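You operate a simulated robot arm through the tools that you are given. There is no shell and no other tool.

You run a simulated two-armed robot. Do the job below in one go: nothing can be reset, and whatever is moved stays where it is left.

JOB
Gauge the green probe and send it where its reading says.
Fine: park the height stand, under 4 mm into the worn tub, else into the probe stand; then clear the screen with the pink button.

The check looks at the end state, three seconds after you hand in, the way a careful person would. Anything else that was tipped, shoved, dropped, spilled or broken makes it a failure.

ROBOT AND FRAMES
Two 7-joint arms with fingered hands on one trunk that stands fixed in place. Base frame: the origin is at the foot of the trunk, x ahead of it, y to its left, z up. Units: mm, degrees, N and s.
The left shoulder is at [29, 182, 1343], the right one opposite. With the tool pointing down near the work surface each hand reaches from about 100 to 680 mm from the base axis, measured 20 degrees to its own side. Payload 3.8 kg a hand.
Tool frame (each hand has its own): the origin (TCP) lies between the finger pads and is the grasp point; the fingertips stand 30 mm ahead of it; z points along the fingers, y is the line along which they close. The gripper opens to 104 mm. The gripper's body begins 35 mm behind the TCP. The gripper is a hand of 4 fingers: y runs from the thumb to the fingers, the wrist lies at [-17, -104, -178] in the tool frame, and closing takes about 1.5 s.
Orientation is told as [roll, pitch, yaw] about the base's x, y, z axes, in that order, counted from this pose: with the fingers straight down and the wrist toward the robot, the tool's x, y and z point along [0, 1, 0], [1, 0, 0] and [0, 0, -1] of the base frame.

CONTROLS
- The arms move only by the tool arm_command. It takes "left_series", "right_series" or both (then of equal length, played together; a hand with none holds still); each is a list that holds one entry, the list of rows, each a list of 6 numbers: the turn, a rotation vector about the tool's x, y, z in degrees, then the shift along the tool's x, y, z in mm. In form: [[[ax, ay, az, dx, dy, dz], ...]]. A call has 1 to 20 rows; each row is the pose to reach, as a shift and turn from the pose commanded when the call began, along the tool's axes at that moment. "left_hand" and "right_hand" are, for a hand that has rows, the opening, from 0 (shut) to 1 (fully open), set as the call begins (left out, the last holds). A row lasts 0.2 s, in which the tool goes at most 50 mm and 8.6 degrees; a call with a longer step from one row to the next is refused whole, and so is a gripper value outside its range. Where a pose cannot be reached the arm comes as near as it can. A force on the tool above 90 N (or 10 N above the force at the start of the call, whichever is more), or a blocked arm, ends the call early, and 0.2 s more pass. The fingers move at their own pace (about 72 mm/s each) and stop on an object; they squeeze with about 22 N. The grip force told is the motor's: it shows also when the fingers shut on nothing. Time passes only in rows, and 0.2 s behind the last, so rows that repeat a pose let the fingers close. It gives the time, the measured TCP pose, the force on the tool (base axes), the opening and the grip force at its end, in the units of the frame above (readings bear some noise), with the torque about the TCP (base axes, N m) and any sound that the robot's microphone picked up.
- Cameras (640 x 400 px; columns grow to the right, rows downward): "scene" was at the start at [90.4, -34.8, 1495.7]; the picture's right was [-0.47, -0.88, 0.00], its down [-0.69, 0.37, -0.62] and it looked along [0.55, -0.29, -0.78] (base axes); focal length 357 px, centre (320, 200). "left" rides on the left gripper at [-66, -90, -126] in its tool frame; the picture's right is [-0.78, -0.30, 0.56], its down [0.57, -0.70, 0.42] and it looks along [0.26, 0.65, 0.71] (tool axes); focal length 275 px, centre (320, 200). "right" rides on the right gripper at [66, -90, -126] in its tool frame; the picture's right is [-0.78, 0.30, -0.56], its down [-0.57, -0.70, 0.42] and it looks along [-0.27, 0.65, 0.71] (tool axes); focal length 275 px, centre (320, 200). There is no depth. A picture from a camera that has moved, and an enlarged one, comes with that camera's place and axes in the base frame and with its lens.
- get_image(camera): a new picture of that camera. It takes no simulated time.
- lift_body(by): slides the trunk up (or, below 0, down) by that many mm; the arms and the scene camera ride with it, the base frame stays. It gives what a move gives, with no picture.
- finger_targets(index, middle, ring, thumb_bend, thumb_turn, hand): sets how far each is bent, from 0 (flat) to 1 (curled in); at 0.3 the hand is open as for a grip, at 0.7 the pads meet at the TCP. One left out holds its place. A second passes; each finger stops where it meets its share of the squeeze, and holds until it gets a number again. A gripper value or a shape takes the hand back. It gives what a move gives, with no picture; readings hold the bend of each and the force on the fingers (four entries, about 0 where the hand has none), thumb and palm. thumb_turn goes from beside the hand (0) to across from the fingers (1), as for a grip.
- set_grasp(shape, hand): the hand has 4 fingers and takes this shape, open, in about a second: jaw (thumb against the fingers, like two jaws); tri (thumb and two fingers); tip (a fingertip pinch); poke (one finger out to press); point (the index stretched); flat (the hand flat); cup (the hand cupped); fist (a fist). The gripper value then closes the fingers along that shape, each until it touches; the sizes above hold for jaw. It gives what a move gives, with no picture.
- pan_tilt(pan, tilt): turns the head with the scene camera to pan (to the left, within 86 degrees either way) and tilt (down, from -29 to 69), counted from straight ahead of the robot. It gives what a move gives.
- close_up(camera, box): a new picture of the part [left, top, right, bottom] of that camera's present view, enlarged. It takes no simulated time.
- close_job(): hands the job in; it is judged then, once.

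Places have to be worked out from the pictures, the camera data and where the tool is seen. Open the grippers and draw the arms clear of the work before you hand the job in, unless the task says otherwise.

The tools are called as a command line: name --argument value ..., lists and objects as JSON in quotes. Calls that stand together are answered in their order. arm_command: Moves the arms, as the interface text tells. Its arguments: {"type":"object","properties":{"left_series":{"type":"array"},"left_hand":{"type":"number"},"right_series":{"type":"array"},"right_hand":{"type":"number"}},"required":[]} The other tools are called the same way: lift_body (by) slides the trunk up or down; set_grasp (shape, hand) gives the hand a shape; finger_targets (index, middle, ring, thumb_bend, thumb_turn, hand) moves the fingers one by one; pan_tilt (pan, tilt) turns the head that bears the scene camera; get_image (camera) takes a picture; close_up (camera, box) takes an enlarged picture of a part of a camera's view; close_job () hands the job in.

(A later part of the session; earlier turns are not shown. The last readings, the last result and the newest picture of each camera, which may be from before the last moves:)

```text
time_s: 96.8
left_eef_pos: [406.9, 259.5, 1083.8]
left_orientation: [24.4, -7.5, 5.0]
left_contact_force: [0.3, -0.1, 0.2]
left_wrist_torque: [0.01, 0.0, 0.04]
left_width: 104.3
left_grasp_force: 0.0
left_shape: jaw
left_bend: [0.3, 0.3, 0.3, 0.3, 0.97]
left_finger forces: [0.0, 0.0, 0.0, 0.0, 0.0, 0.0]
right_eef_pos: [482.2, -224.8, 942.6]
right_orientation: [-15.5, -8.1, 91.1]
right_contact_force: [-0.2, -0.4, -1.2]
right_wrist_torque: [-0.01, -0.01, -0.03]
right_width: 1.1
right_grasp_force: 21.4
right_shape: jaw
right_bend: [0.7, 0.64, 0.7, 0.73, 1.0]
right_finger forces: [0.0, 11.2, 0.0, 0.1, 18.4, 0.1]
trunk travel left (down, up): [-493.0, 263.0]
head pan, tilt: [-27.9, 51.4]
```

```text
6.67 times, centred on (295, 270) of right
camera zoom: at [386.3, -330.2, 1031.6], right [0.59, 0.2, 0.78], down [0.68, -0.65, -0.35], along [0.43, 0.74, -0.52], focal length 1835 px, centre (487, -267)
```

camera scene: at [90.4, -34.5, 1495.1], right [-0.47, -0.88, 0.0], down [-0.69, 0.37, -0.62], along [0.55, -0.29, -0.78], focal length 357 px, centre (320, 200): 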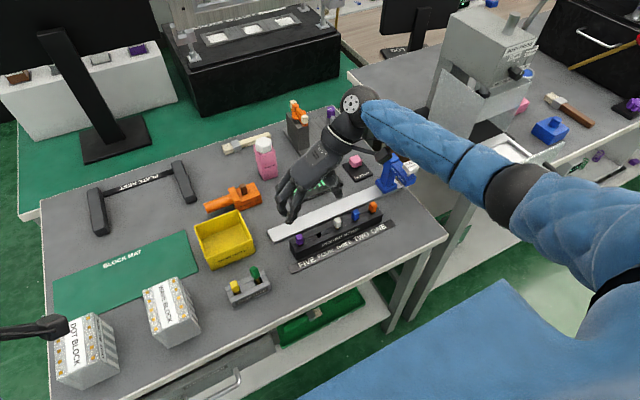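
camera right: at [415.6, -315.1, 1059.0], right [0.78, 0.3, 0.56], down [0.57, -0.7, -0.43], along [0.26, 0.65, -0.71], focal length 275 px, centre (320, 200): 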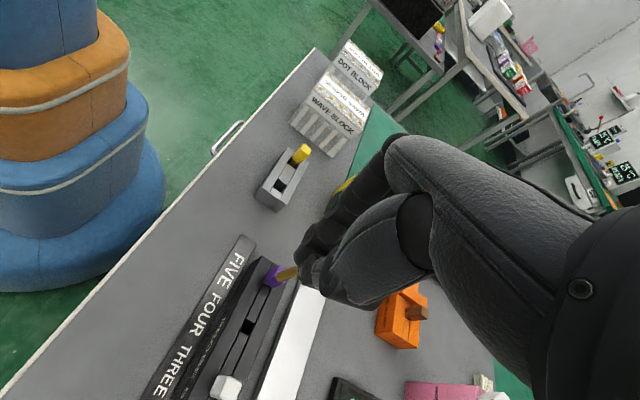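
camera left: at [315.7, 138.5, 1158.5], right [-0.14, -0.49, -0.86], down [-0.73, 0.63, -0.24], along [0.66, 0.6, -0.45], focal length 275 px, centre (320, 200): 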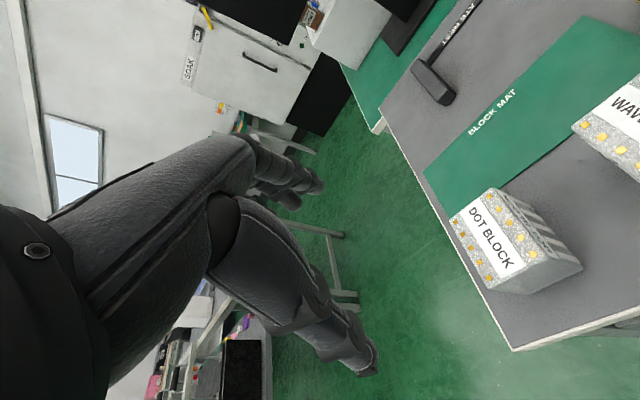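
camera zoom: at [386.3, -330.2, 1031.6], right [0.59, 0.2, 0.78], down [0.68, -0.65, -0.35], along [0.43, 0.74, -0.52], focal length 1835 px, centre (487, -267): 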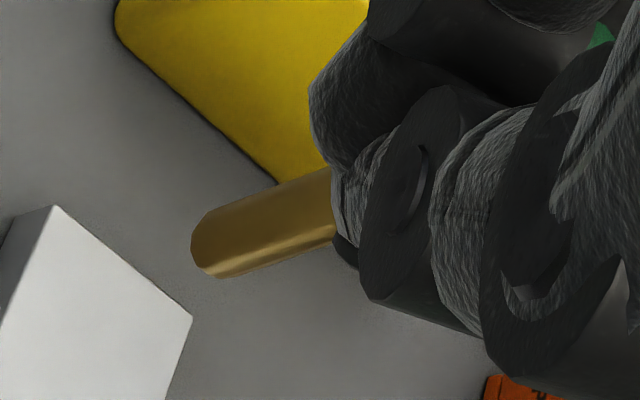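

The probe now hangs vertical in both views with the hand at (-15.5,-8.1,91.1); the tip is at (499.5,-217.3,873), i.e. TCP+(17.3,7.5,-69.6). I translate, without rotating, to put the tip above the slot centre (459,-77): TCP to (441.7,-84.5,942).

arm_command --right_series '[[[0, 0, 0, 4, 14, 1], [0, 0, 0, 8, 29, 2], [0, 0, 0, 13, 45, 3], [0, 0, 0, 18, 61, 4], [0, 0, 0, 23, 77, 5], [0, 0, 0, 28, 93, 6], [0, 0, 0, 33, 109, 7], [0, 0, 0, 38, 125, 8], [0, 0, 0, 41.7, 139.7, 9.1], [0, 0, 0, 41.7, 139.7, 9.1]]]'

get_image --camera "right"

close_up --camera "right" --box '[230, 180, 350, 300]'

close_up --camera "scene" --box '[210, 210, 310, 310]'

```text
time_s: 99.0
left_eef_pos: [406.5, 258.6, 1084.0]
left_orientation: [24.4, -7.5, 5.2]
left_contact_force: [0.1, -0.1, 0.0]
left_wrist_torque: [0.0, 0.02, -0.03]
left_width: 103.8
left_grasp_force: 0.0
left_shape: jaw
left_bend: [0.3, 0.3, 0.3, 0.3, 0.97]
left_finger forces: [0.1, 0.1, 0.0, 0.0, 0.0, 0.1]
right_eef_pos: [441.7, -84.5, 943.1]
right_orientation: [-15.5, -8.2, 91.1]
right_contact_force: [0.7, -0.5, -0.1]
right_wrist_torque: [0.02, -0.04, 0.0]
right_width: 1.3
right_grasp_force: 21.8
right_shape: jaw
right_bend: [0.7, 0.64, 0.7, 0.73, 1.0]
right_finger forces: [0.0, 11.3, 0.1, 0.1, 18.4, 0.1]
trunk travel left (down, up): [-493.0, 263.0]
head pan, tilt: [-27.9, 51.4]
```

```text
taken
camera right: at [345.8, -189.7, 1031.7], right [0.6, 0.2, 0.78], down [0.68, -0.64, -0.35], along [0.43, 0.74, -0.52], focal length 275 px, centre (320, 200)
```

right: 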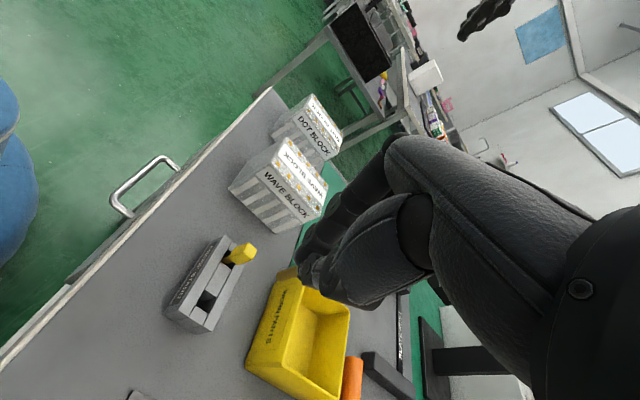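

```text
3.33 times, centred on (290, 240) of right
camera zoom: at [345.8, -189.7, 1031.7], right [0.6, 0.2, 0.78], down [0.68, -0.64, -0.35], along [0.43, 0.74, -0.52], focal length 918 px, centre (420, 67)
```

zoom: 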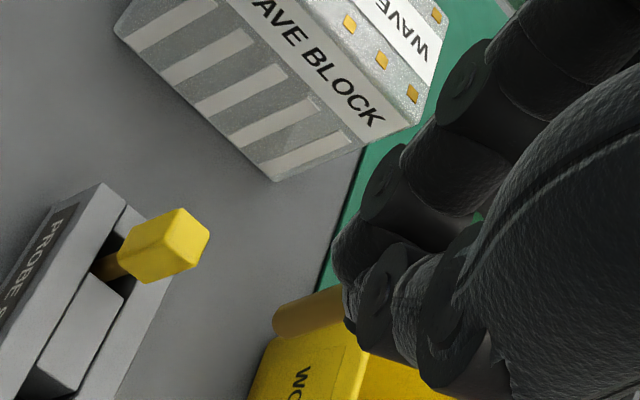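

```text
4.00 times, centred on (260, 260) of scene
camera zoom: at [90.5, -34.9, 1495.1], right [-0.47, -0.88, 0.0], down [-0.69, 0.37, -0.62], along [0.55, -0.29, -0.78], focal length 1429 px, centre (560, -40)
```

zoom: 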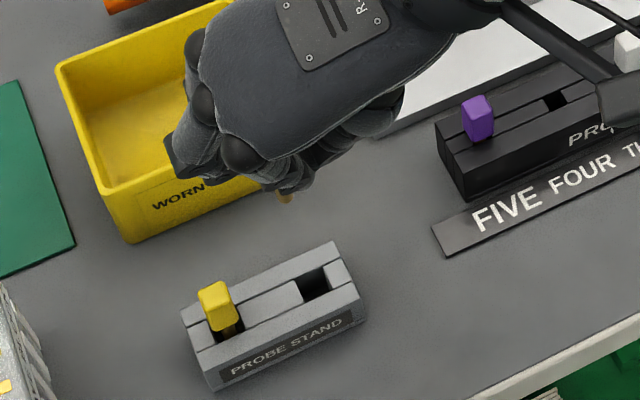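

The tip triangulates to (457.8,-76.8,875). I zoom on the stand from both cameras to re-measure the slot with this better-conditioned pair.

close_up --camera "right" --box '[155, 225, 265, 340]'

close_up --camera "scene" --box '[250, 255, 310, 305]'

```text
3.48 times, centred on (210, 282) of right
camera zoom: at [345.8, -189.7, 1031.7], right [0.6, 0.2, 0.78], down [0.68, -0.64, -0.35], along [0.43, 0.74, -0.52], focal length 958 px, centre (703, -87)
```

zoom: 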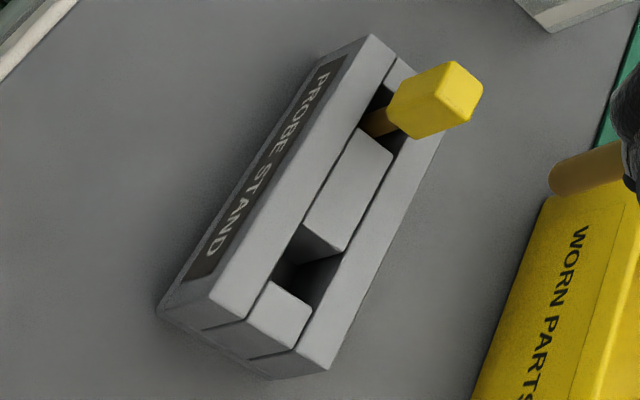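

```text
8.00 times, centred on (280, 280) of scene
camera zoom: at [90.5, -34.9, 1495.1], right [-0.47, -0.88, 0.0], down [-0.69, 0.37, -0.62], along [0.55, -0.29, -0.78], focal length 2858 px, centre (640, -440)
```

zoom: 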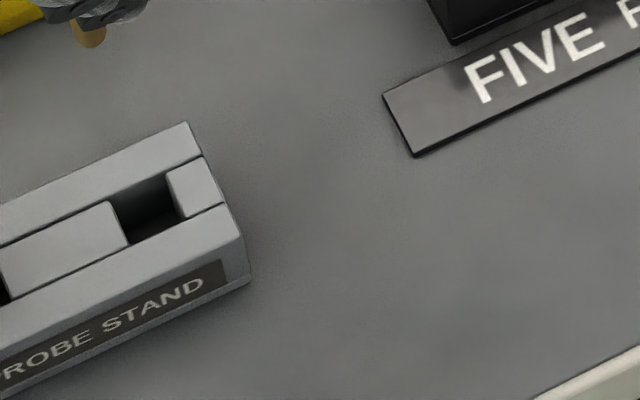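

The same camera pair puts the slot corners at x 454–468.5, y −69 to −86 (centre ≈(461.2,-77.3), top ≈774.5). I shift the tip +3 mm in x and lower it to about 25 mm above the stand for a direct comparison.

arm_command --right_series '[[[0, 0, 0, 1.5, -2, 15], [0, 0, 0, 6, -5, 32], [0, 0, 0, 11, -7.5, 50], [0, 0, 0, 15, -10, 64], [0, 0, 0, 16.4, -10.8, 70.4], [0, 0, 0, 16.4, -10.8, 70.4]]]'

close_up --camera "right" --box '[220, 200, 340, 310]'

close_up --camera "scene" --box '[220, 225, 300, 305]'

```text
time_s: 100.4
left_eef_pos: [406.6, 258.0, 1084.1]
left_orientation: [24.5, -7.6, 5.1]
left_contact_force: [-0.4, -0.1, -0.3]
left_wrist_torque: [0.0, -0.02, -0.01]
left_width: 104.1
left_grasp_force: 0.0
left_shape: jaw
left_bend: [0.3, 0.3, 0.3, 0.3, 0.97]
left_finger forces: [0.1, 0.1, 0.0, 0.0, 0.0, 0.0]
right_eef_pos: [443.9, -82.5, 868.5]
right_orientation: [-15.4, -8.1, 91.1]
right_contact_force: [0.1, 0.0, -0.1]
right_wrist_torque: [-0.02, 0.02, -0.02]
right_width: 1.3
right_grasp_force: 21.8
right_shape: jaw
right_bend: [0.7, 0.64, 0.7, 0.73, 1.0]
right_finger forces: [0.1, 11.2, 0.0, 0.1, 18.4, 0.0]
trunk travel left (down, up): [-493.0, 263.0]
head pan, tilt: [-27.9, 51.4]
```

```text
3.64 times, centred on (280, 255) of right
camera zoom: at [348.9, -190.0, 958.3], right [0.6, 0.2, 0.78], down [0.68, -0.64, -0.35], along [0.43, 0.74, -0.52], focal length 1001 px, centre (466, 0)
```

zoom: 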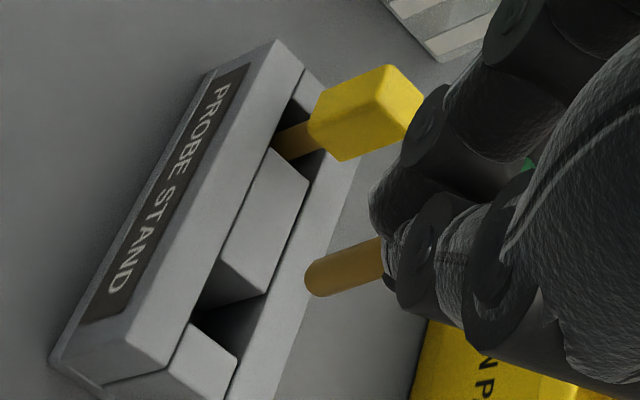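

```text
5.00 times, centred on (260, 265) of scene
camera zoom: at [90.5, -34.7, 1495.1], right [-0.47, -0.88, 0.0], down [-0.69, 0.37, -0.62], along [0.55, -0.29, -0.78], focal length 1786 px, centre (620, -125)
```

zoom: 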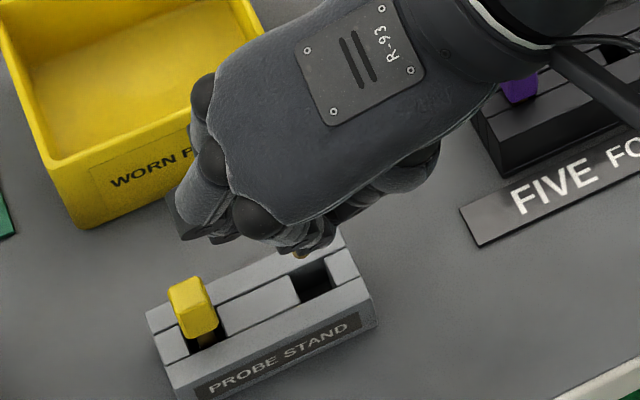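

Tip (462,-75.8,799.5) versus slot centre (462.6,-77.6): a small correction of (+0.6,-1.6) is needed. I apply it while lowering another 20 mm, to just above the slot's rim.

arm_command --right_series '[[[0, 0, 0, 1, -1.5, 5], [0, 0, 0, 2.5, -3, 10], [0, 0, 0, 3.8, -3.9, 15], [0, 0, 0, 4.7, -4.4, 19], [0, 0, 0, 4.7, -4.4, 19]]]'

close_up --camera "right" --box '[220, 190, 340, 300]'

close_up --camera "scene" --box '[220, 235, 300, 305]'

```text
time_s: 101.6
left_eef_pos: [406.7, 258.9, 1083.6]
left_orientation: [24.5, -7.5, 5.0]
left_contact_force: [0.5, -1.2, -0.7]
left_wrist_torque: [0.0, 0.03, 0.02]
left_width: 103.8
left_grasp_force: 0.1
left_shape: jaw
left_bend: [0.3, 0.3, 0.3, 0.3, 0.97]
left_finger forces: [0.0, 0.0, 0.0, 0.0, 0.0, 0.0]
right_eef_pos: [444.6, -85.5, 849.6]
right_orientation: [-15.5, -8.1, 91.2]
right_contact_force: [0.4, -0.2, 0.3]
right_wrist_torque: [0.01, 0.01, 0.02]
right_width: 1.1
right_grasp_force: 22.2
right_shape: jaw
right_bend: [0.7, 0.64, 0.7, 0.73, 1.0]
right_finger forces: [0.1, 11.2, 0.1, 0.0, 18.5, 0.0]
trunk travel left (down, up): [-493.0, 263.0]
head pan, tilt: [-27.9, 51.4]
```

```text
3.64 times, centred on (280, 245) of right
camera zoom: at [349.5, -191.8, 938.7], right [0.6, 0.2, 0.78], down [0.68, -0.64, -0.35], along [0.43, 0.74, -0.52], focal length 1001 px, centre (466, 36)
```

zoom: 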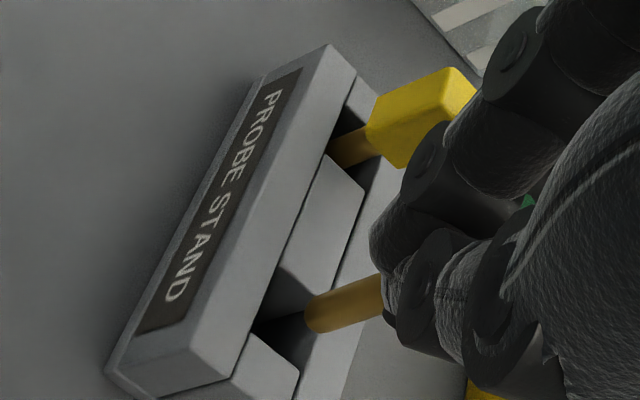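

```text
5.71 times, centred on (260, 270) of scene
camera zoom: at [90.5, -34.7, 1495.1], right [-0.47, -0.88, 0.0], down [-0.69, 0.37, -0.62], along [0.55, -0.29, -0.78], focal length 2042 px, centre (663, -200)
```

zoom: 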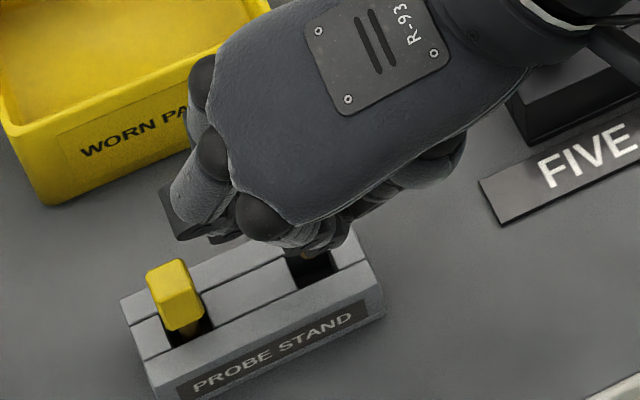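

The tip is over the slot within about 1.5 mm. I lower it slowly into the slot, 12 mm first, checking forces and the clearance of my fingers to the yellow probe.

arm_command --right_series '[[[0, 0, 0, 1.5, -0.5, 3], [0, 0, 0, 2.5, -1, 6], [0, 0, 0, 3.6, -1.4, 9], [0, 0, 0, 4.4, -1.7, 11.4], [0, 0, 0, 4.4, -1.7, 11.4]]]'

close_up --camera "right" --box '[220, 190, 340, 300]'

close_up --camera "scene" --box '[220, 235, 300, 305]'

```text
time_s: 102.8
left_eef_pos: [406.2, 259.8, 1084.6]
left_orientation: [24.4, -7.5, 5.0]
left_contact_force: [0.6, -0.8, -0.3]
left_wrist_torque: [0.04, -0.02, 0.0]
left_width: 103.9
left_grasp_force: 0.2
left_shape: jaw
left_bend: [0.3, 0.3, 0.3, 0.3, 0.97]
left_finger forces: [0.0, 0.0, 0.0, 0.0, 0.0, 0.0]
right_eef_pos: [442.3, -85.9, 837.2]
right_orientation: [-15.4, -8.1, 91.1]
right_contact_force: [0.2, 0.2, -1.3]
right_wrist_torque: [-0.05, 0.02, 0.07]
right_width: 1.2
right_grasp_force: 21.7
right_shape: jaw
right_bend: [0.7, 0.64, 0.7, 0.73, 1.0]
right_finger forces: [0.0, 11.2, 0.0, 0.1, 18.5, 0.0]
trunk travel left (down, up): [-493.0, 263.0]
head pan, tilt: [-27.9, 51.4]
```

```text
3.64 times, centred on (280, 245) of right
camera zoom: at [348.2, -192.1, 926.3], right [0.6, 0.2, 0.78], down [0.68, -0.65, -0.35], along [0.43, 0.74, -0.52], focal length 1001 px, centre (466, 36)
```

zoom: 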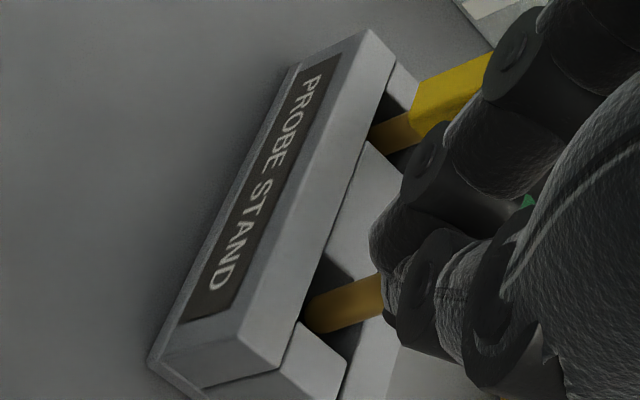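

```text
5.71 times, centred on (260, 270) of scene
camera zoom: at [90.5, -34.6, 1495.1], right [-0.47, -0.88, 0.0], down [-0.69, 0.37, -0.62], along [0.55, -0.29, -0.78], focal length 2042 px, centre (663, -200)
```

zoom: 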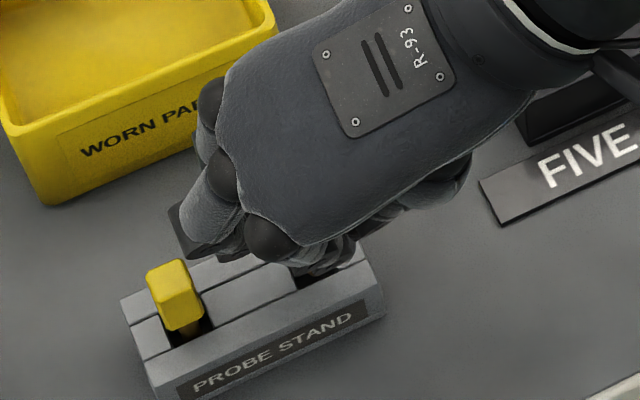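

The stem is inside the slot with no contact forces. My middle finger's knuckle would pass close to the yellow probe, so I shift 2 mm toward −y (still inside the slot's play) while lowering 8 mm more.

arm_command --right_series '[[[0, 0, 0, 0, -1, 0], [0, 0, 0, 0, -2, -0.3], [0, 0, 0, 0.7, -2.4, 2.3], [0, 0, 0, 1.4, -2.8, 4.9], [0, 0, 0, 2.1, -3.1, 7.4], [0, 0, 0, 2.1, -3.1, 7.4]]]'

close_up --camera "right" --box '[220, 180, 340, 290]'

close_up --camera "scene" --box '[225, 245, 285, 300]'

```text
time_s: 104.2
left_eef_pos: [406.0, 259.0, 1084.3]
left_orientation: [24.5, -7.6, 5.0]
left_contact_force: [-0.7, -0.3, 0.4]
left_wrist_torque: [0.01, 0.01, -0.01]
left_width: 103.7
left_grasp_force: 0.1
left_shape: jaw
left_bend: [0.3, 0.3, 0.3, 0.3, 0.97]
left_finger forces: [0.1, 0.1, 0.0, 0.0, 0.0, 0.1]
right_eef_pos: [442.8, -87.4, 828.9]
right_orientation: [-15.3, -8.1, 91.1]
right_contact_force: [0.9, 0.1, -0.3]
right_wrist_torque: [-0.01, -0.01, 0.0]
right_width: 0.9
right_grasp_force: 22.2
right_shape: jaw
right_bend: [0.7, 0.64, 0.7, 0.73, 1.0]
right_finger forces: [0.0, 11.2, 0.0, 0.0, 18.5, 0.0]
trunk travel left (down, up): [-493.0, 263.0]
head pan, tilt: [-27.9, 51.4]
```

```text
3.64 times, centred on (280, 235) of right
camera zoom: at [348.2, -194.0, 918.3], right [0.6, 0.2, 0.78], down [0.68, -0.64, -0.35], along [0.43, 0.74, -0.52], focal length 1001 px, centre (466, 73)
```

zoom: 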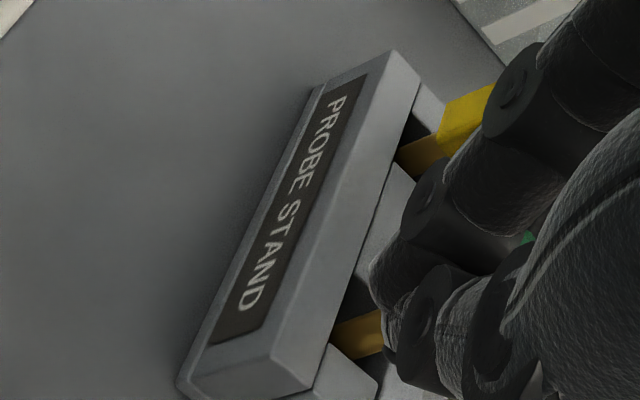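

```text
7.27 times, centred on (255, 272) of scene
camera zoom: at [90.5, -34.7, 1495.1], right [-0.47, -0.88, 0.0], down [-0.69, 0.37, -0.62], along [0.55, -0.29, -0.78], focal length 2599 px, centre (793, -327)
```

zoom: 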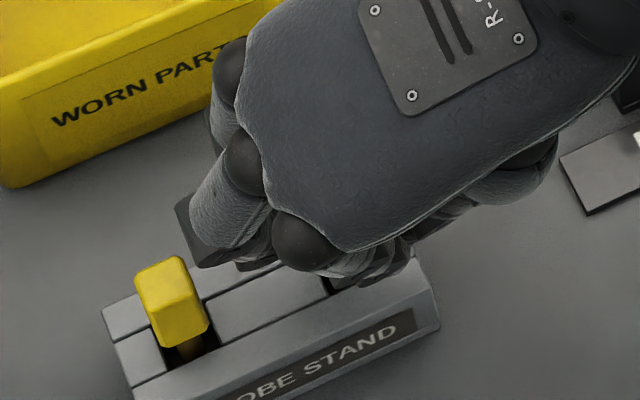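

No contact yet and yellow is undisturbed. I go down in small steps, 5 mm then check.

arm_command --right_series '[[[0, 0, 0, 0.5, -0.3, 1.9], [0, 0, 0, 0.9, -0.5, 3.3], [0, 0, 0, 1.3, -0.7, 4.8], [0, 0, 0, 1.3, -0.7, 4.8]]]'

close_up --camera "scene" --box '[225, 245, 285, 300]'

close_up --camera "right" --box '[220, 180, 340, 290]'

```text
time_s: 105.2
left_eef_pos: [406.5, 257.9, 1084.7]
left_orientation: [24.4, -7.4, 5.1]
left_contact_force: [0.5, -1.8, -0.3]
left_wrist_torque: [0.02, -0.03, 0.03]
left_width: 104.0
left_grasp_force: 0.0
left_shape: jaw
left_bend: [0.3, 0.3, 0.3, 0.3, 0.97]
left_finger forces: [0.0, 0.1, 0.0, 0.0, 0.1, 0.0]
right_eef_pos: [442.7, -88.5, 824.6]
right_orientation: [-15.4, -8.1, 91.1]
right_contact_force: [-0.8, -0.1, 0.0]
right_wrist_torque: [0.03, -0.07, 0.03]
right_width: 1.2
right_grasp_force: 22.1
right_shape: jaw
right_bend: [0.7, 0.64, 0.7, 0.73, 1.0]
right_finger forces: [0.0, 11.2, 0.0, 0.0, 18.6, 0.1]
trunk travel left (down, up): [-493.0, 263.0]
head pan, tilt: [-27.9, 51.4]
```

```text
7.27 times, centred on (255, 272) of scene
camera zoom: at [90.5, -34.7, 1495.1], right [-0.47, -0.88, 0.0], down [-0.69, 0.37, -0.62], along [0.55, -0.29, -0.78], focal length 2599 px, centre (793, -327)
```

zoom: 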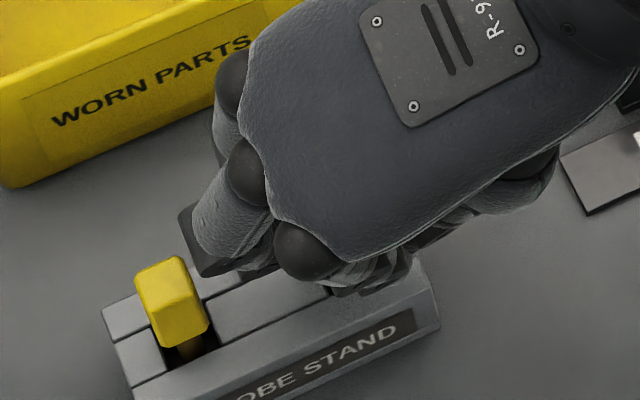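

```text
3.64 times, centred on (280, 235) of right
camera zoom: at [348.1, -193.7, 913.1], right [0.6, 0.2, 0.78], down [0.68, -0.64, -0.35], along [0.43, 0.74, -0.52], focal length 1001 px, centre (466, 73)
```

zoom: 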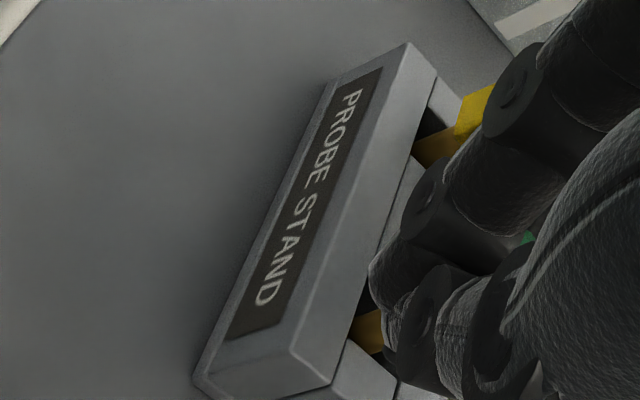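

Still free, yellow unchanged. I continue down 4 mm in fine steps until the foot touches.

arm_command --right_series '[[[0, 0, 0, 0.3, -0.1, 1], [0, 0, 0, 0.5, -0.3, 2], [0, 0, 0, 0.8, -0.4, 2.9], [0, 0, 0, 0.8, -0.4, 2.9]]]'

```text
time_s: 106.2
left_eef_pos: [407.2, 259.3, 1084.5]
left_orientation: [24.4, -7.5, 5.0]
left_contact_force: [-0.6, 0.7, 0.8]
left_wrist_torque: [0.0, -0.01, 0.0]
left_width: 103.8
left_grasp_force: 0.0
left_shape: jaw
left_bend: [0.3, 0.3, 0.3, 0.3, 0.97]
left_finger forces: [0.0, 0.0, 0.1, 0.1, 0.0, 0.1]
right_eef_pos: [444.7, -87.8, 822.1]
right_orientation: [-15.3, -8.1, 91.1]
right_contact_force: [-0.4, 0.2, -0.3]
right_wrist_torque: [-0.03, -0.02, -0.04]
right_width: 1.4
right_grasp_force: 21.9
right_shape: jaw
right_bend: [0.7, 0.64, 0.7, 0.73, 1.0]
right_finger forces: [0.1, 11.2, 0.0, 0.0, 18.5, 0.0]
trunk travel left (down, up): [-493.0, 263.0]
head pan, tilt: [-27.9, 51.4]
```

No touch yet (tip ≈752). I continue another 3 mm in 1 mm steps.

arm_command --right_series '[[[0, 0, 0, 0.3, -0.1, 1], [0, 0, 0, 0.5, -0.3, 1.9], [0, 0, 0, 0.5, -0.3, 1.9]]]'

close_up --camera "scene" --box '[225, 245, 285, 300]'

```text
time_s: 107.0
left_eef_pos: [407.2, 258.9, 1084.0]
left_orientation: [24.4, -7.5, 5.1]
left_contact_force: [-0.4, -0.5, -0.2]
left_wrist_torque: [0.0, 0.0, 0.01]
left_width: 104.0
left_grasp_force: 0.1
left_shape: jaw
left_bend: [0.3, 0.3, 0.3, 0.3, 0.97]
left_finger forces: [0.0, 0.1, 0.0, 0.0, 0.0, 0.0]
right_eef_pos: [443.7, -87.5, 819.7]
right_orientation: [-15.5, -8.0, 91.1]
right_contact_force: [-0.7, -0.4, 2.5]
right_wrist_torque: [0.02, -0.03, 0.04]
right_width: 1.3
right_grasp_force: 22.1
right_shape: jaw
right_bend: [0.7, 0.64, 0.7, 0.73, 1.0]
right_finger forces: [0.0, 11.3, 0.0, 0.0, 18.9, 0.0]
trunk travel left (down, up): [-493.0, 263.0]
head pan, tilt: [-27.9, 51.4]
```

```text
7.27 times, centred on (255, 272) of scene
camera zoom: at [90.3, -34.6, 1495.1], right [-0.47, -0.88, 0.0], down [-0.69, 0.37, -0.62], along [0.55, -0.29, -0.78], focal length 2599 px, centre (793, -327)
```

zoom: 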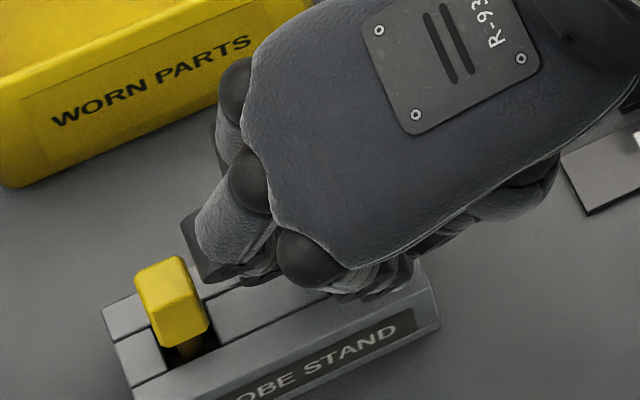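

Clean bottom contact: 2.5 N straight up with almost no side force, so the stem is free in the slot and vertical. I now release softly, first relaxing thumb and middle finger at their present bends.

finger_targets --hand "right" --middle 0.64 --thumb_bend 0.73

```text
time_s: 108.0
left_eef_pos: [406.9, 258.7, 1084.3]
left_orientation: [24.4, -7.5, 5.1]
left_contact_force: [0.0, -0.7, -0.3]
left_wrist_torque: [0.0, -0.01, 0.01]
left_width: 104.0
left_grasp_force: 0.1
left_shape: jaw
left_bend: [0.3, 0.3, 0.3, 0.3, 0.97]
left_finger forces: [0.1, 0.0, 0.0, 0.0, 0.0, 0.0]
right_eef_pos: [443.6, -87.5, 819.5]
right_orientation: [-15.5, -8.0, 91.1]
right_contact_force: [-0.2, 0.0, 2.5]
right_wrist_torque: [-0.02, -0.02, 0.0]
right_width: 0.0
right_grasp_force: 1.0
right_shape: fingers
right_bend: [0.7, 0.63, 0.7, 0.71, 1.0]
right_finger forces: [0.0, 1.5, 0.0, 0.1, 0.1, 0.1]
trunk travel left (down, up): [-493.0, 263.0]
head pan, tilt: [-27.9, 51.4]
```

The squeeze has dropped to about 1 N with the foot still standing on the floor. I open both by another small step.

finger_targets --hand "right" --middle 0.61 --thumb_bend 0.69

close_up --camera "right" --box '[240, 160, 360, 290]'

close_up --camera "scene" --box '[225, 245, 285, 300]'

```text
time_s: 109.0
left_eef_pos: [407.6, 258.6, 1085.0]
left_orientation: [24.5, -7.5, 5.0]
left_contact_force: [-0.3, 0.3, -0.9]
left_wrist_torque: [0.01, -0.02, 0.03]
left_width: 104.0
left_grasp_force: 0.0
left_shape: jaw
left_bend: [0.3, 0.3, 0.3, 0.3, 0.97]
left_finger forces: [0.0, 0.0, 0.0, 0.0, 0.0, 0.0]
right_eef_pos: [442.9, -88.1, 819.0]
right_orientation: [-15.5, -8.0, 91.1]
right_contact_force: [-0.7, -0.1, 0.7]
right_wrist_torque: [-0.02, 0.01, 0.01]
right_width: 0.0
right_grasp_force: 0.0
right_shape: fingers
right_bend: [0.7, 0.61, 0.7, 0.67, 1.0]
right_finger forces: [0.0, 0.0, 0.0, 0.0, 0.0, 0.1]
trunk travel left (down, up): [-493.0, 263.0]
head pan, tilt: [-27.9, 51.4]
```

```text
3.08 times, centred on (300, 225) of right
camera zoom: at [348.1, -193.9, 908.3], right [0.6, 0.2, 0.78], down [0.68, -0.64, -0.35], along [0.43, 0.74, -0.52], focal length 847 px, centre (382, 123)
```

zoom: 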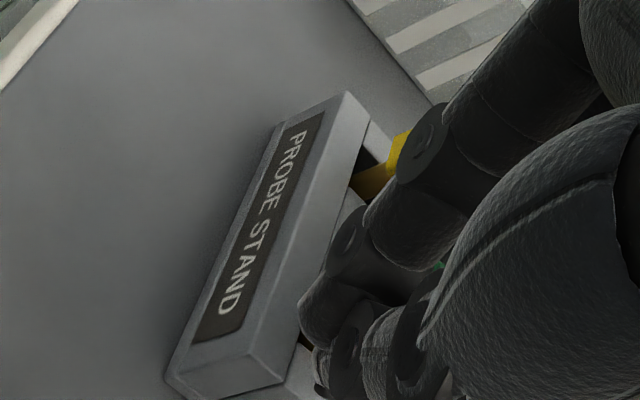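

```text
7.27 times, centred on (255, 272) of scene
camera zoom: at [90.5, -34.6, 1495.1], right [-0.47, -0.88, 0.0], down [-0.69, 0.37, -0.62], along [0.55, -0.29, -0.78], focal length 2599 px, centre (793, -327)
```

zoom: 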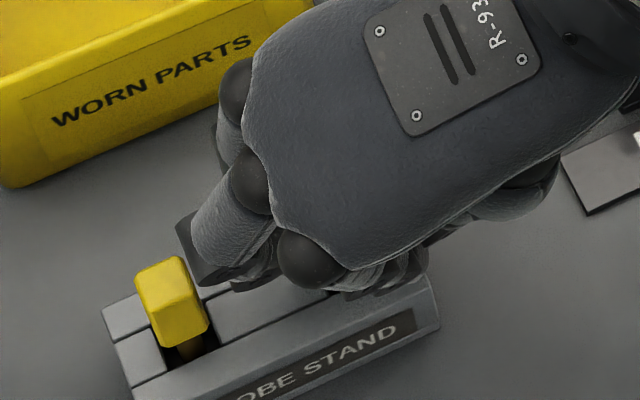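

All finger forces are zero, so the probe stands free. I open only the thumb further (the finger side is close to yellow), then lift straight up.

finger_targets --hand "right" --thumb_bend 0.5 --middle 0.6

close_up --camera "right" --box '[240, 160, 380, 310]'

close_up --camera "scene" --box '[225, 245, 285, 300]'

```text
time_s: 110.0
left_eef_pos: [406.5, 258.8, 1083.4]
left_orientation: [24.4, -7.6, 5.1]
left_contact_force: [-0.7, -0.2, 0.1]
left_wrist_torque: [0.01, 0.01, 0.03]
left_width: 104.0
left_grasp_force: 0.0
left_shape: jaw
left_bend: [0.3, 0.3, 0.3, 0.3, 0.97]
left_finger forces: [0.0, 0.0, 0.0, 0.0, 0.0, 0.0]
right_eef_pos: [443.7, -87.2, 818.7]
right_orientation: [-15.3, -8.1, 91.1]
right_contact_force: [0.5, -0.1, 0.1]
right_wrist_torque: [0.0, 0.0, -0.03]
right_width: 8.6
right_grasp_force: 0.0
right_shape: fingers
right_bend: [0.7, 0.6, 0.7, 0.5, 1.0]
right_finger forces: [0.0, 0.0, 0.0, 0.0, 0.1, 0.0]
trunk travel left (down, up): [-493.0, 263.0]
head pan, tilt: [-27.9, 51.4]
```

```text
2.67 times, centred on (310, 235) of right
camera zoom: at [348.1, -193.8, 908.3], right [0.6, 0.2, 0.78], down [0.68, -0.64, -0.35], along [0.43, 0.74, -0.52], focal length 734 px, centre (347, 107)
```

zoom: 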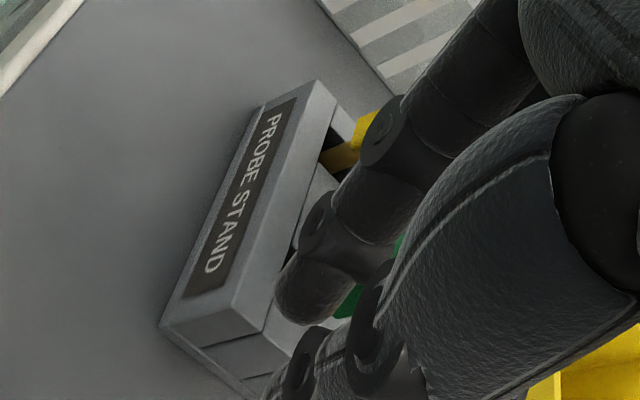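

```text
7.27 times, centred on (255, 272) of scene
camera zoom: at [90.5, -34.6, 1495.1], right [-0.47, -0.88, 0.0], down [-0.69, 0.37, -0.62], along [0.55, -0.29, -0.78], focal length 2599 px, centre (793, -327)
```

zoom: 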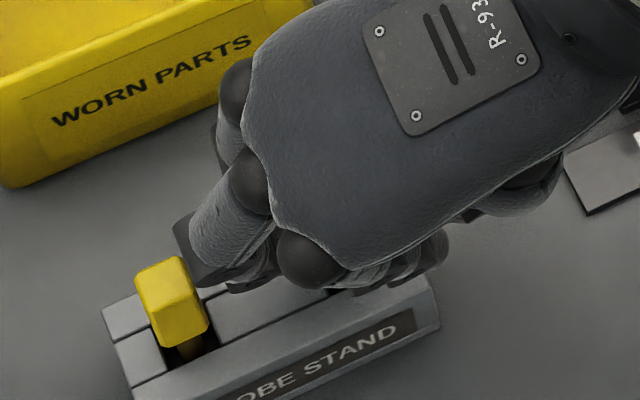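

The thumb is clear. I lift straight up in small steps, checking that nothing catches.

arm_command --right_series '[[[0, 0, 0, -0.5, 0.3, -1.9], [0, 0, 0, -1.1, 0.6, -3.8], [0, 0, 0, -2.1, 1.1, -7.6], [0, 0, 0, -3.2, 1.7, -11.4], [0, 0, 0, -3.2, 1.7, -11.4]]]'

close_up --camera "right" --box '[240, 160, 380, 310]'

close_up --camera "scene" --box '[225, 245, 285, 300]'

```text
time_s: 111.2
left_eef_pos: [406.2, 257.6, 1083.4]
left_orientation: [24.5, -7.5, 5.2]
left_contact_force: [0.4, -0.9, 0.2]
left_wrist_torque: [0.01, 0.01, -0.01]
left_width: 104.0
left_grasp_force: 0.2
left_shape: jaw
left_bend: [0.3, 0.3, 0.3, 0.3, 0.97]
left_finger forces: [0.1, 0.0, 0.0, 0.0, 0.0, 0.0]
right_eef_pos: [443.9, -87.9, 831.2]
right_orientation: [-15.4, -8.0, 91.1]
right_contact_force: [0.3, 0.3, 1.4]
right_wrist_torque: [0.01, -0.02, 0.02]
right_width: 9.2
right_grasp_force: 0.0
right_shape: fingers
right_bend: [0.7, 0.6, 0.7, 0.5, 1.0]
right_finger forces: [0.1, 0.0, 0.2, 0.0, 0.1, 0.0]
trunk travel left (down, up): [-493.0, 263.0]
head pan, tilt: [-27.9, 51.4]
```

```text
2.67 times, centred on (310, 235) of right
camera zoom: at [348.2, -193.8, 920.3], right [0.6, 0.2, 0.78], down [0.68, -0.64, -0.35], along [0.43, 0.74, -0.52], focal length 734 px, centre (347, 107)
```

zoom: 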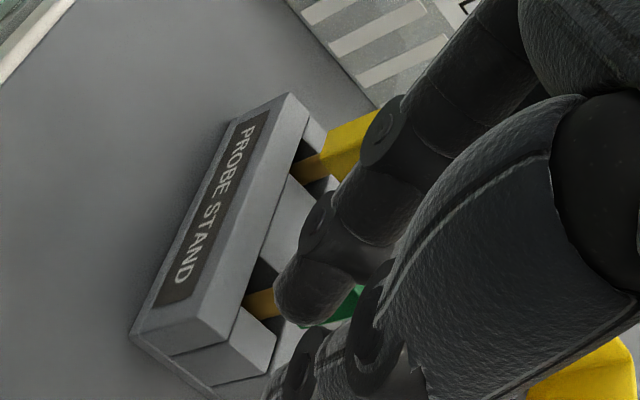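

```text
7.27 times, centred on (255, 272) of scene
camera zoom: at [90.5, -34.6, 1495.1], right [-0.47, -0.88, 0.0], down [-0.69, 0.37, -0.62], along [0.55, -0.29, -0.78], focal length 2599 px, centre (793, -327)
```

zoom: 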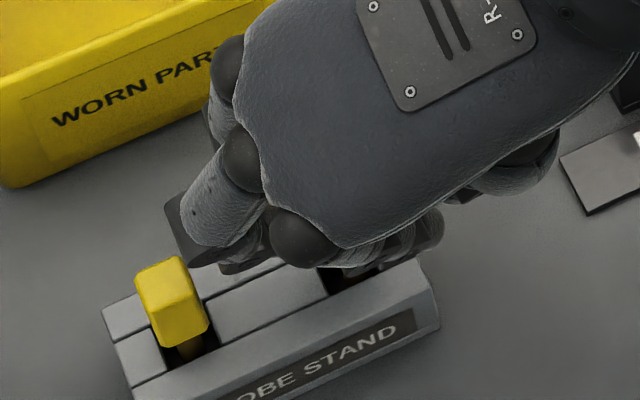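

Nothing catches. I continue straight up until well clear, then look.

arm_command --right_series '[[[0, 0, 0, -1.6, 0.8, -5.7], [0, 0, 0, -3.7, 2, -13.4], [0, 0, 0, -6.6, 3.5, -23.9], [0, 0, 0, -10.6, 5.6, -38.2], [0, 0, 0, -15.8, 8.5, -57.2], [0, 0, 0, -21.1, 11.3, -76.3], [0, 0, 0, -21.1, 11.3, -76.3]]]'

get_image --camera "right"

close_up --camera "right" --box '[150, 200, 300, 340]'

close_up --camera "scene" --box '[220, 230, 300, 310]'

```text
time_s: 112.8
left_eef_pos: [407.3, 258.6, 1084.6]
left_orientation: [24.4, -7.5, 5.1]
left_contact_force: [0.1, 0.2, -0.3]
left_wrist_torque: [0.02, -0.01, 0.02]
left_width: 103.8
left_grasp_force: 0.1
left_shape: jaw
left_bend: [0.3, 0.3, 0.3, 0.3, 0.97]
left_finger forces: [0.1, 0.1, 0.0, 0.0, 0.0, 0.0]
right_eef_pos: [443.3, -87.2, 910.6]
right_orientation: [-15.4, -8.0, 91.2]
right_contact_force: [-0.1, -0.3, 0.8]
right_wrist_torque: [-0.02, 0.0, -0.01]
right_width: 8.9
right_grasp_force: 0.0
right_shape: fingers
right_bend: [0.7, 0.6, 0.7, 0.5, 1.0]
right_finger forces: [0.0, 0.1, 0.0, 0.0, 0.1, 0.1]
trunk travel left (down, up): [-493.0, 263.0]
head pan, tilt: [-27.9, 51.4]
```

```text
taken
camera right: at [348.2, -193.7, 999.9], right [0.6, 0.2, 0.78], down [0.68, -0.64, -0.35], along [0.43, 0.74, -0.52], focal length 275 px, centre (320, 200)
```

right: 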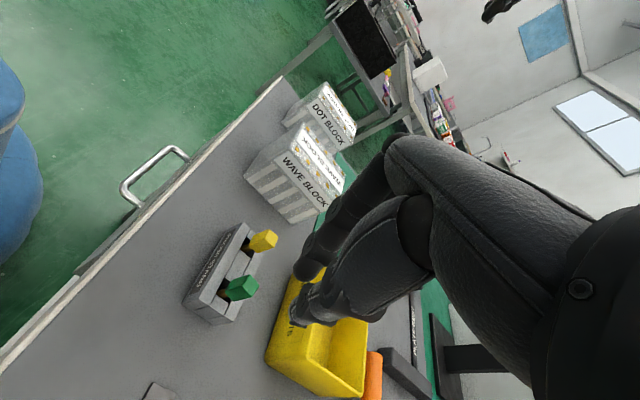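

```text
2.86 times, centred on (225, 270) of right
camera zoom: at [348.2, -193.7, 999.9], right [0.6, 0.2, 0.78], down [0.68, -0.64, -0.35], along [0.43, 0.74, -0.52], focal length 786 px, centre (591, 0)
```

zoom: 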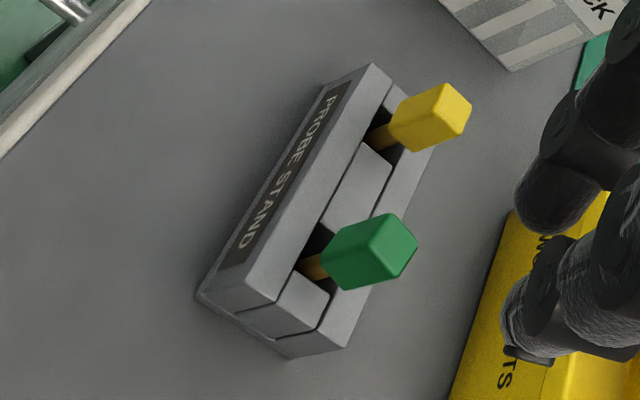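

```text
5.00 times, centred on (260, 270) of scene
camera zoom: at [90.5, -34.6, 1495.1], right [-0.47, -0.88, 0.0], down [-0.69, 0.37, -0.62], along [0.55, -0.29, -0.78], focal length 1786 px, centre (620, -150)
```

zoom: 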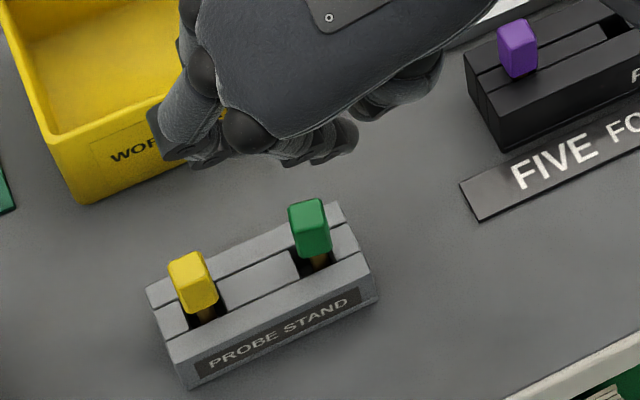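

The green probe now stands upright in the empty slot, parallel to the yellow one. Next the pink RESET KEY at about (674,-456,≈780), which is far out; I'll lower the trunk later for reach. First I straighten the hand, close it, and raise it.

arm_command --right_series '[[[0, 0, 0, -7, 4, -25], [2.7, 5.1, 0, -14, 8, -50], [5.4, 10.3, 0, -21, 11.3, -76], [8.1, 15.4, 0, -23, 12, -83], [8.1, 15.4, 0, -23, 12, -83]]]'

close_up --camera "scene" --box '[200, 220, 320, 310]'

```text
time_s: 114.0
left_eef_pos: [405.5, 258.4, 1084.1]
left_orientation: [24.4, -7.6, 5.1]
left_contact_force: [0.2, 0.0, -0.1]
left_wrist_torque: [-0.01, 0.0, 0.01]
left_width: 103.9
left_grasp_force: 0.2
left_shape: jaw
left_bend: [0.3, 0.3, 0.3, 0.3, 0.97]
left_finger forces: [0.0, 0.0, 0.1, 0.1, 0.0, 0.1]
right_eef_pos: [442.8, -89.5, 998.2]
right_orientation: [0.2, -0.2, 89.9]
right_contact_force: [0.1, -0.1, 0.4]
right_wrist_torque: [0.0, 0.0, 0.03]
right_width: 8.8
right_grasp_force: 0.0
right_shape: fingers
right_bend: [0.7, 0.6, 0.7, 0.5, 1.0]
right_finger forces: [0.1, 0.1, 0.0, 0.1, 0.0, 0.0]
trunk travel left (down, up): [-493.0, 263.0]
head pan, tilt: [-27.9, 51.4]
```

```text
4.44 times, centred on (260, 265) of scene
camera zoom: at [90.1, -35.0, 1495.1], right [-0.47, -0.88, 0.0], down [-0.69, 0.37, -0.62], along [0.55, -0.29, -0.78], focal length 1588 px, centre (587, -89)
```

zoom: 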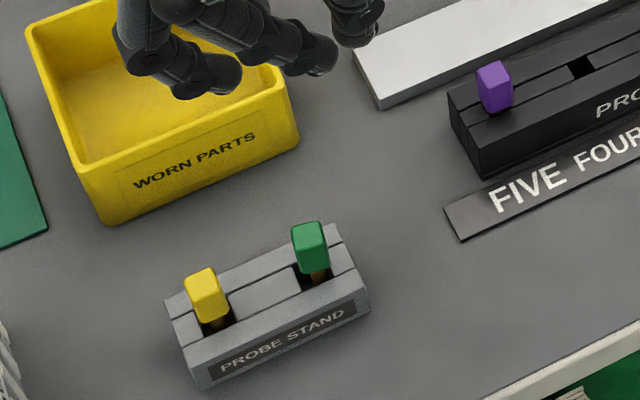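

Both probes stand upright. I close the hand and move it right and up to (520,-300,1050) while turning to yaw −40°.

arm_command --right_series '[[[0, 0, 0, -8, -21, -10], [0, 0, 6, -15, -42, -20], [0, 0, 13, -23, -63, -30], [0, 0, 21, -31, -84, -40], [0, 0, 29, -39, -105, -50], [0, 0, 37, -46, -126, -52], [0, 0, 45, -54, -147, -52], [0, 0, 53, -62, -168, -52], [0, 0, 61, -69, -189, -52], [0, 0, 69, -77, -210, -52], [0, 0, 77, -77, -210, -52], [0, 0, 85, -77, -210, -52], [0, 0, 93, -77, -210, -52], [0, 0, 101, -77, -210, -52], [0, 0, 109, -77, -210, -52], [0, 0, 117, -77, -210, -52], [0, 0, 124, -77, -210, -52], [0, 0, 130, -77, -210, -52], [0, 0, 130, -77, -210, -52]]]' --right_hand 0.0

get_image --camera "right"

get_image --camera "scene"

```text
time_s: 118.0
left_eef_pos: [407.5, 259.9, 1084.0]
left_orientation: [24.4, -7.5, 5.2]
left_contact_force: [-0.9, 0.2, 0.0]
left_wrist_torque: [0.03, -0.03, -0.04]
left_width: 103.8
left_grasp_force: 0.1
left_shape: jaw
left_bend: [0.3, 0.3, 0.3, 0.3, 0.97]
left_finger forces: [0.0, 0.1, 0.0, 0.1, 0.0, 0.1]
right_eef_pos: [520.3, -299.1, 1049.6]
right_orientation: [0.1, 0.0, -40.1]
right_contact_force: [0.2, 0.1, -0.2]
right_wrist_torque: [0.01, 0.03, 0.04]
right_width: 0.1
right_grasp_force: 21.5
right_shape: jaw
right_bend: [0.7, 0.7, 0.7, 0.51, 1.0]
right_finger forces: [0.1, 0.0, 0.0, 0.0, 0.0, 0.0]
trunk travel left (down, up): [-493.0, 263.0]
head pan, tilt: [-27.9, 51.4]
```

```text
taken
camera right: at [494.4, -190.8, 1174.9], right [-0.27, -0.79, 0.56], down [-0.91, 0.01, -0.42], along [0.33, -0.62, -0.72], focal length 275 px, centre (320, 200)
```

right: 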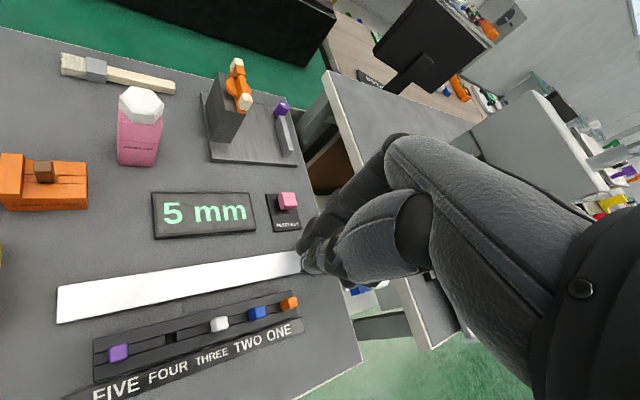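

```text
taken
camera scene: at [90.4, -35.0, 1495.1], right [-0.47, -0.88, 0.0], down [-0.69, 0.37, -0.62], along [0.55, -0.29, -0.78], focal length 357 px, centre (320, 200)
```

scene: 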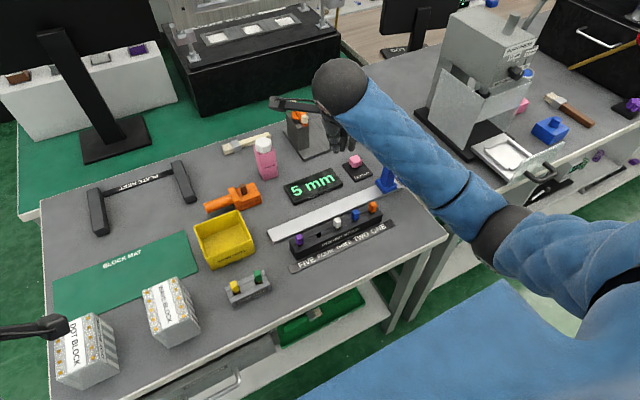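

Good pose; the key is visible at (287,202) in the wrist view. I zoom in to locate it precisely.

close_up --camera "right" --box '[240, 160, 340, 260]'

close_up --camera "scene" --box '[330, 140, 400, 210]'

```text
4.00 times, centred on (290, 210) of right
camera zoom: at [494.4, -190.8, 1174.9], right [-0.27, -0.79, 0.56], down [-0.91, 0.01, -0.42], along [0.33, -0.62, -0.72], focal length 1101 px, centre (440, 160)
```

zoom: 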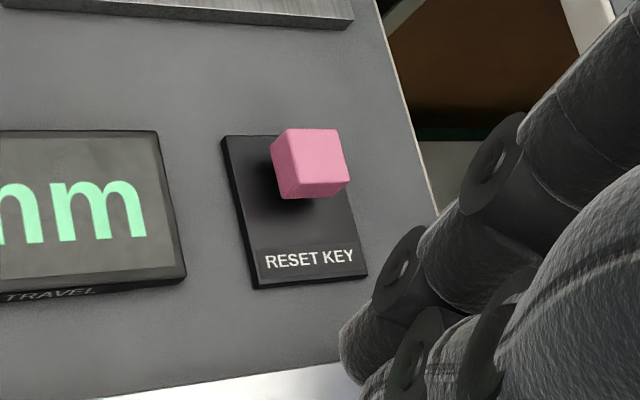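

```text
5.71 times, centred on (365, 175) of scene
camera zoom: at [90.4, -35.0, 1495.1], right [-0.47, -0.88, 0.0], down [-0.69, 0.37, -0.62], along [0.55, -0.29, -0.78], focal length 2042 px, centre (63, 343)
```

zoom: 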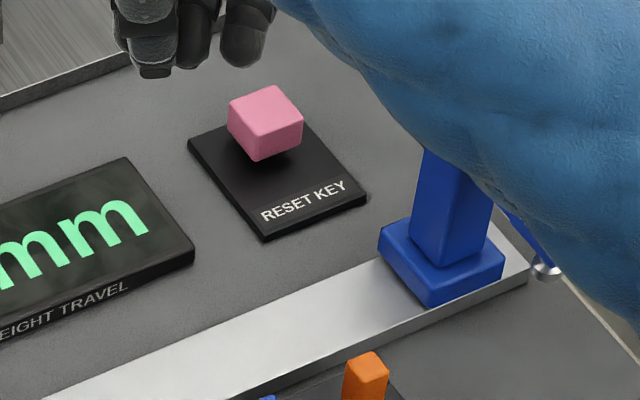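

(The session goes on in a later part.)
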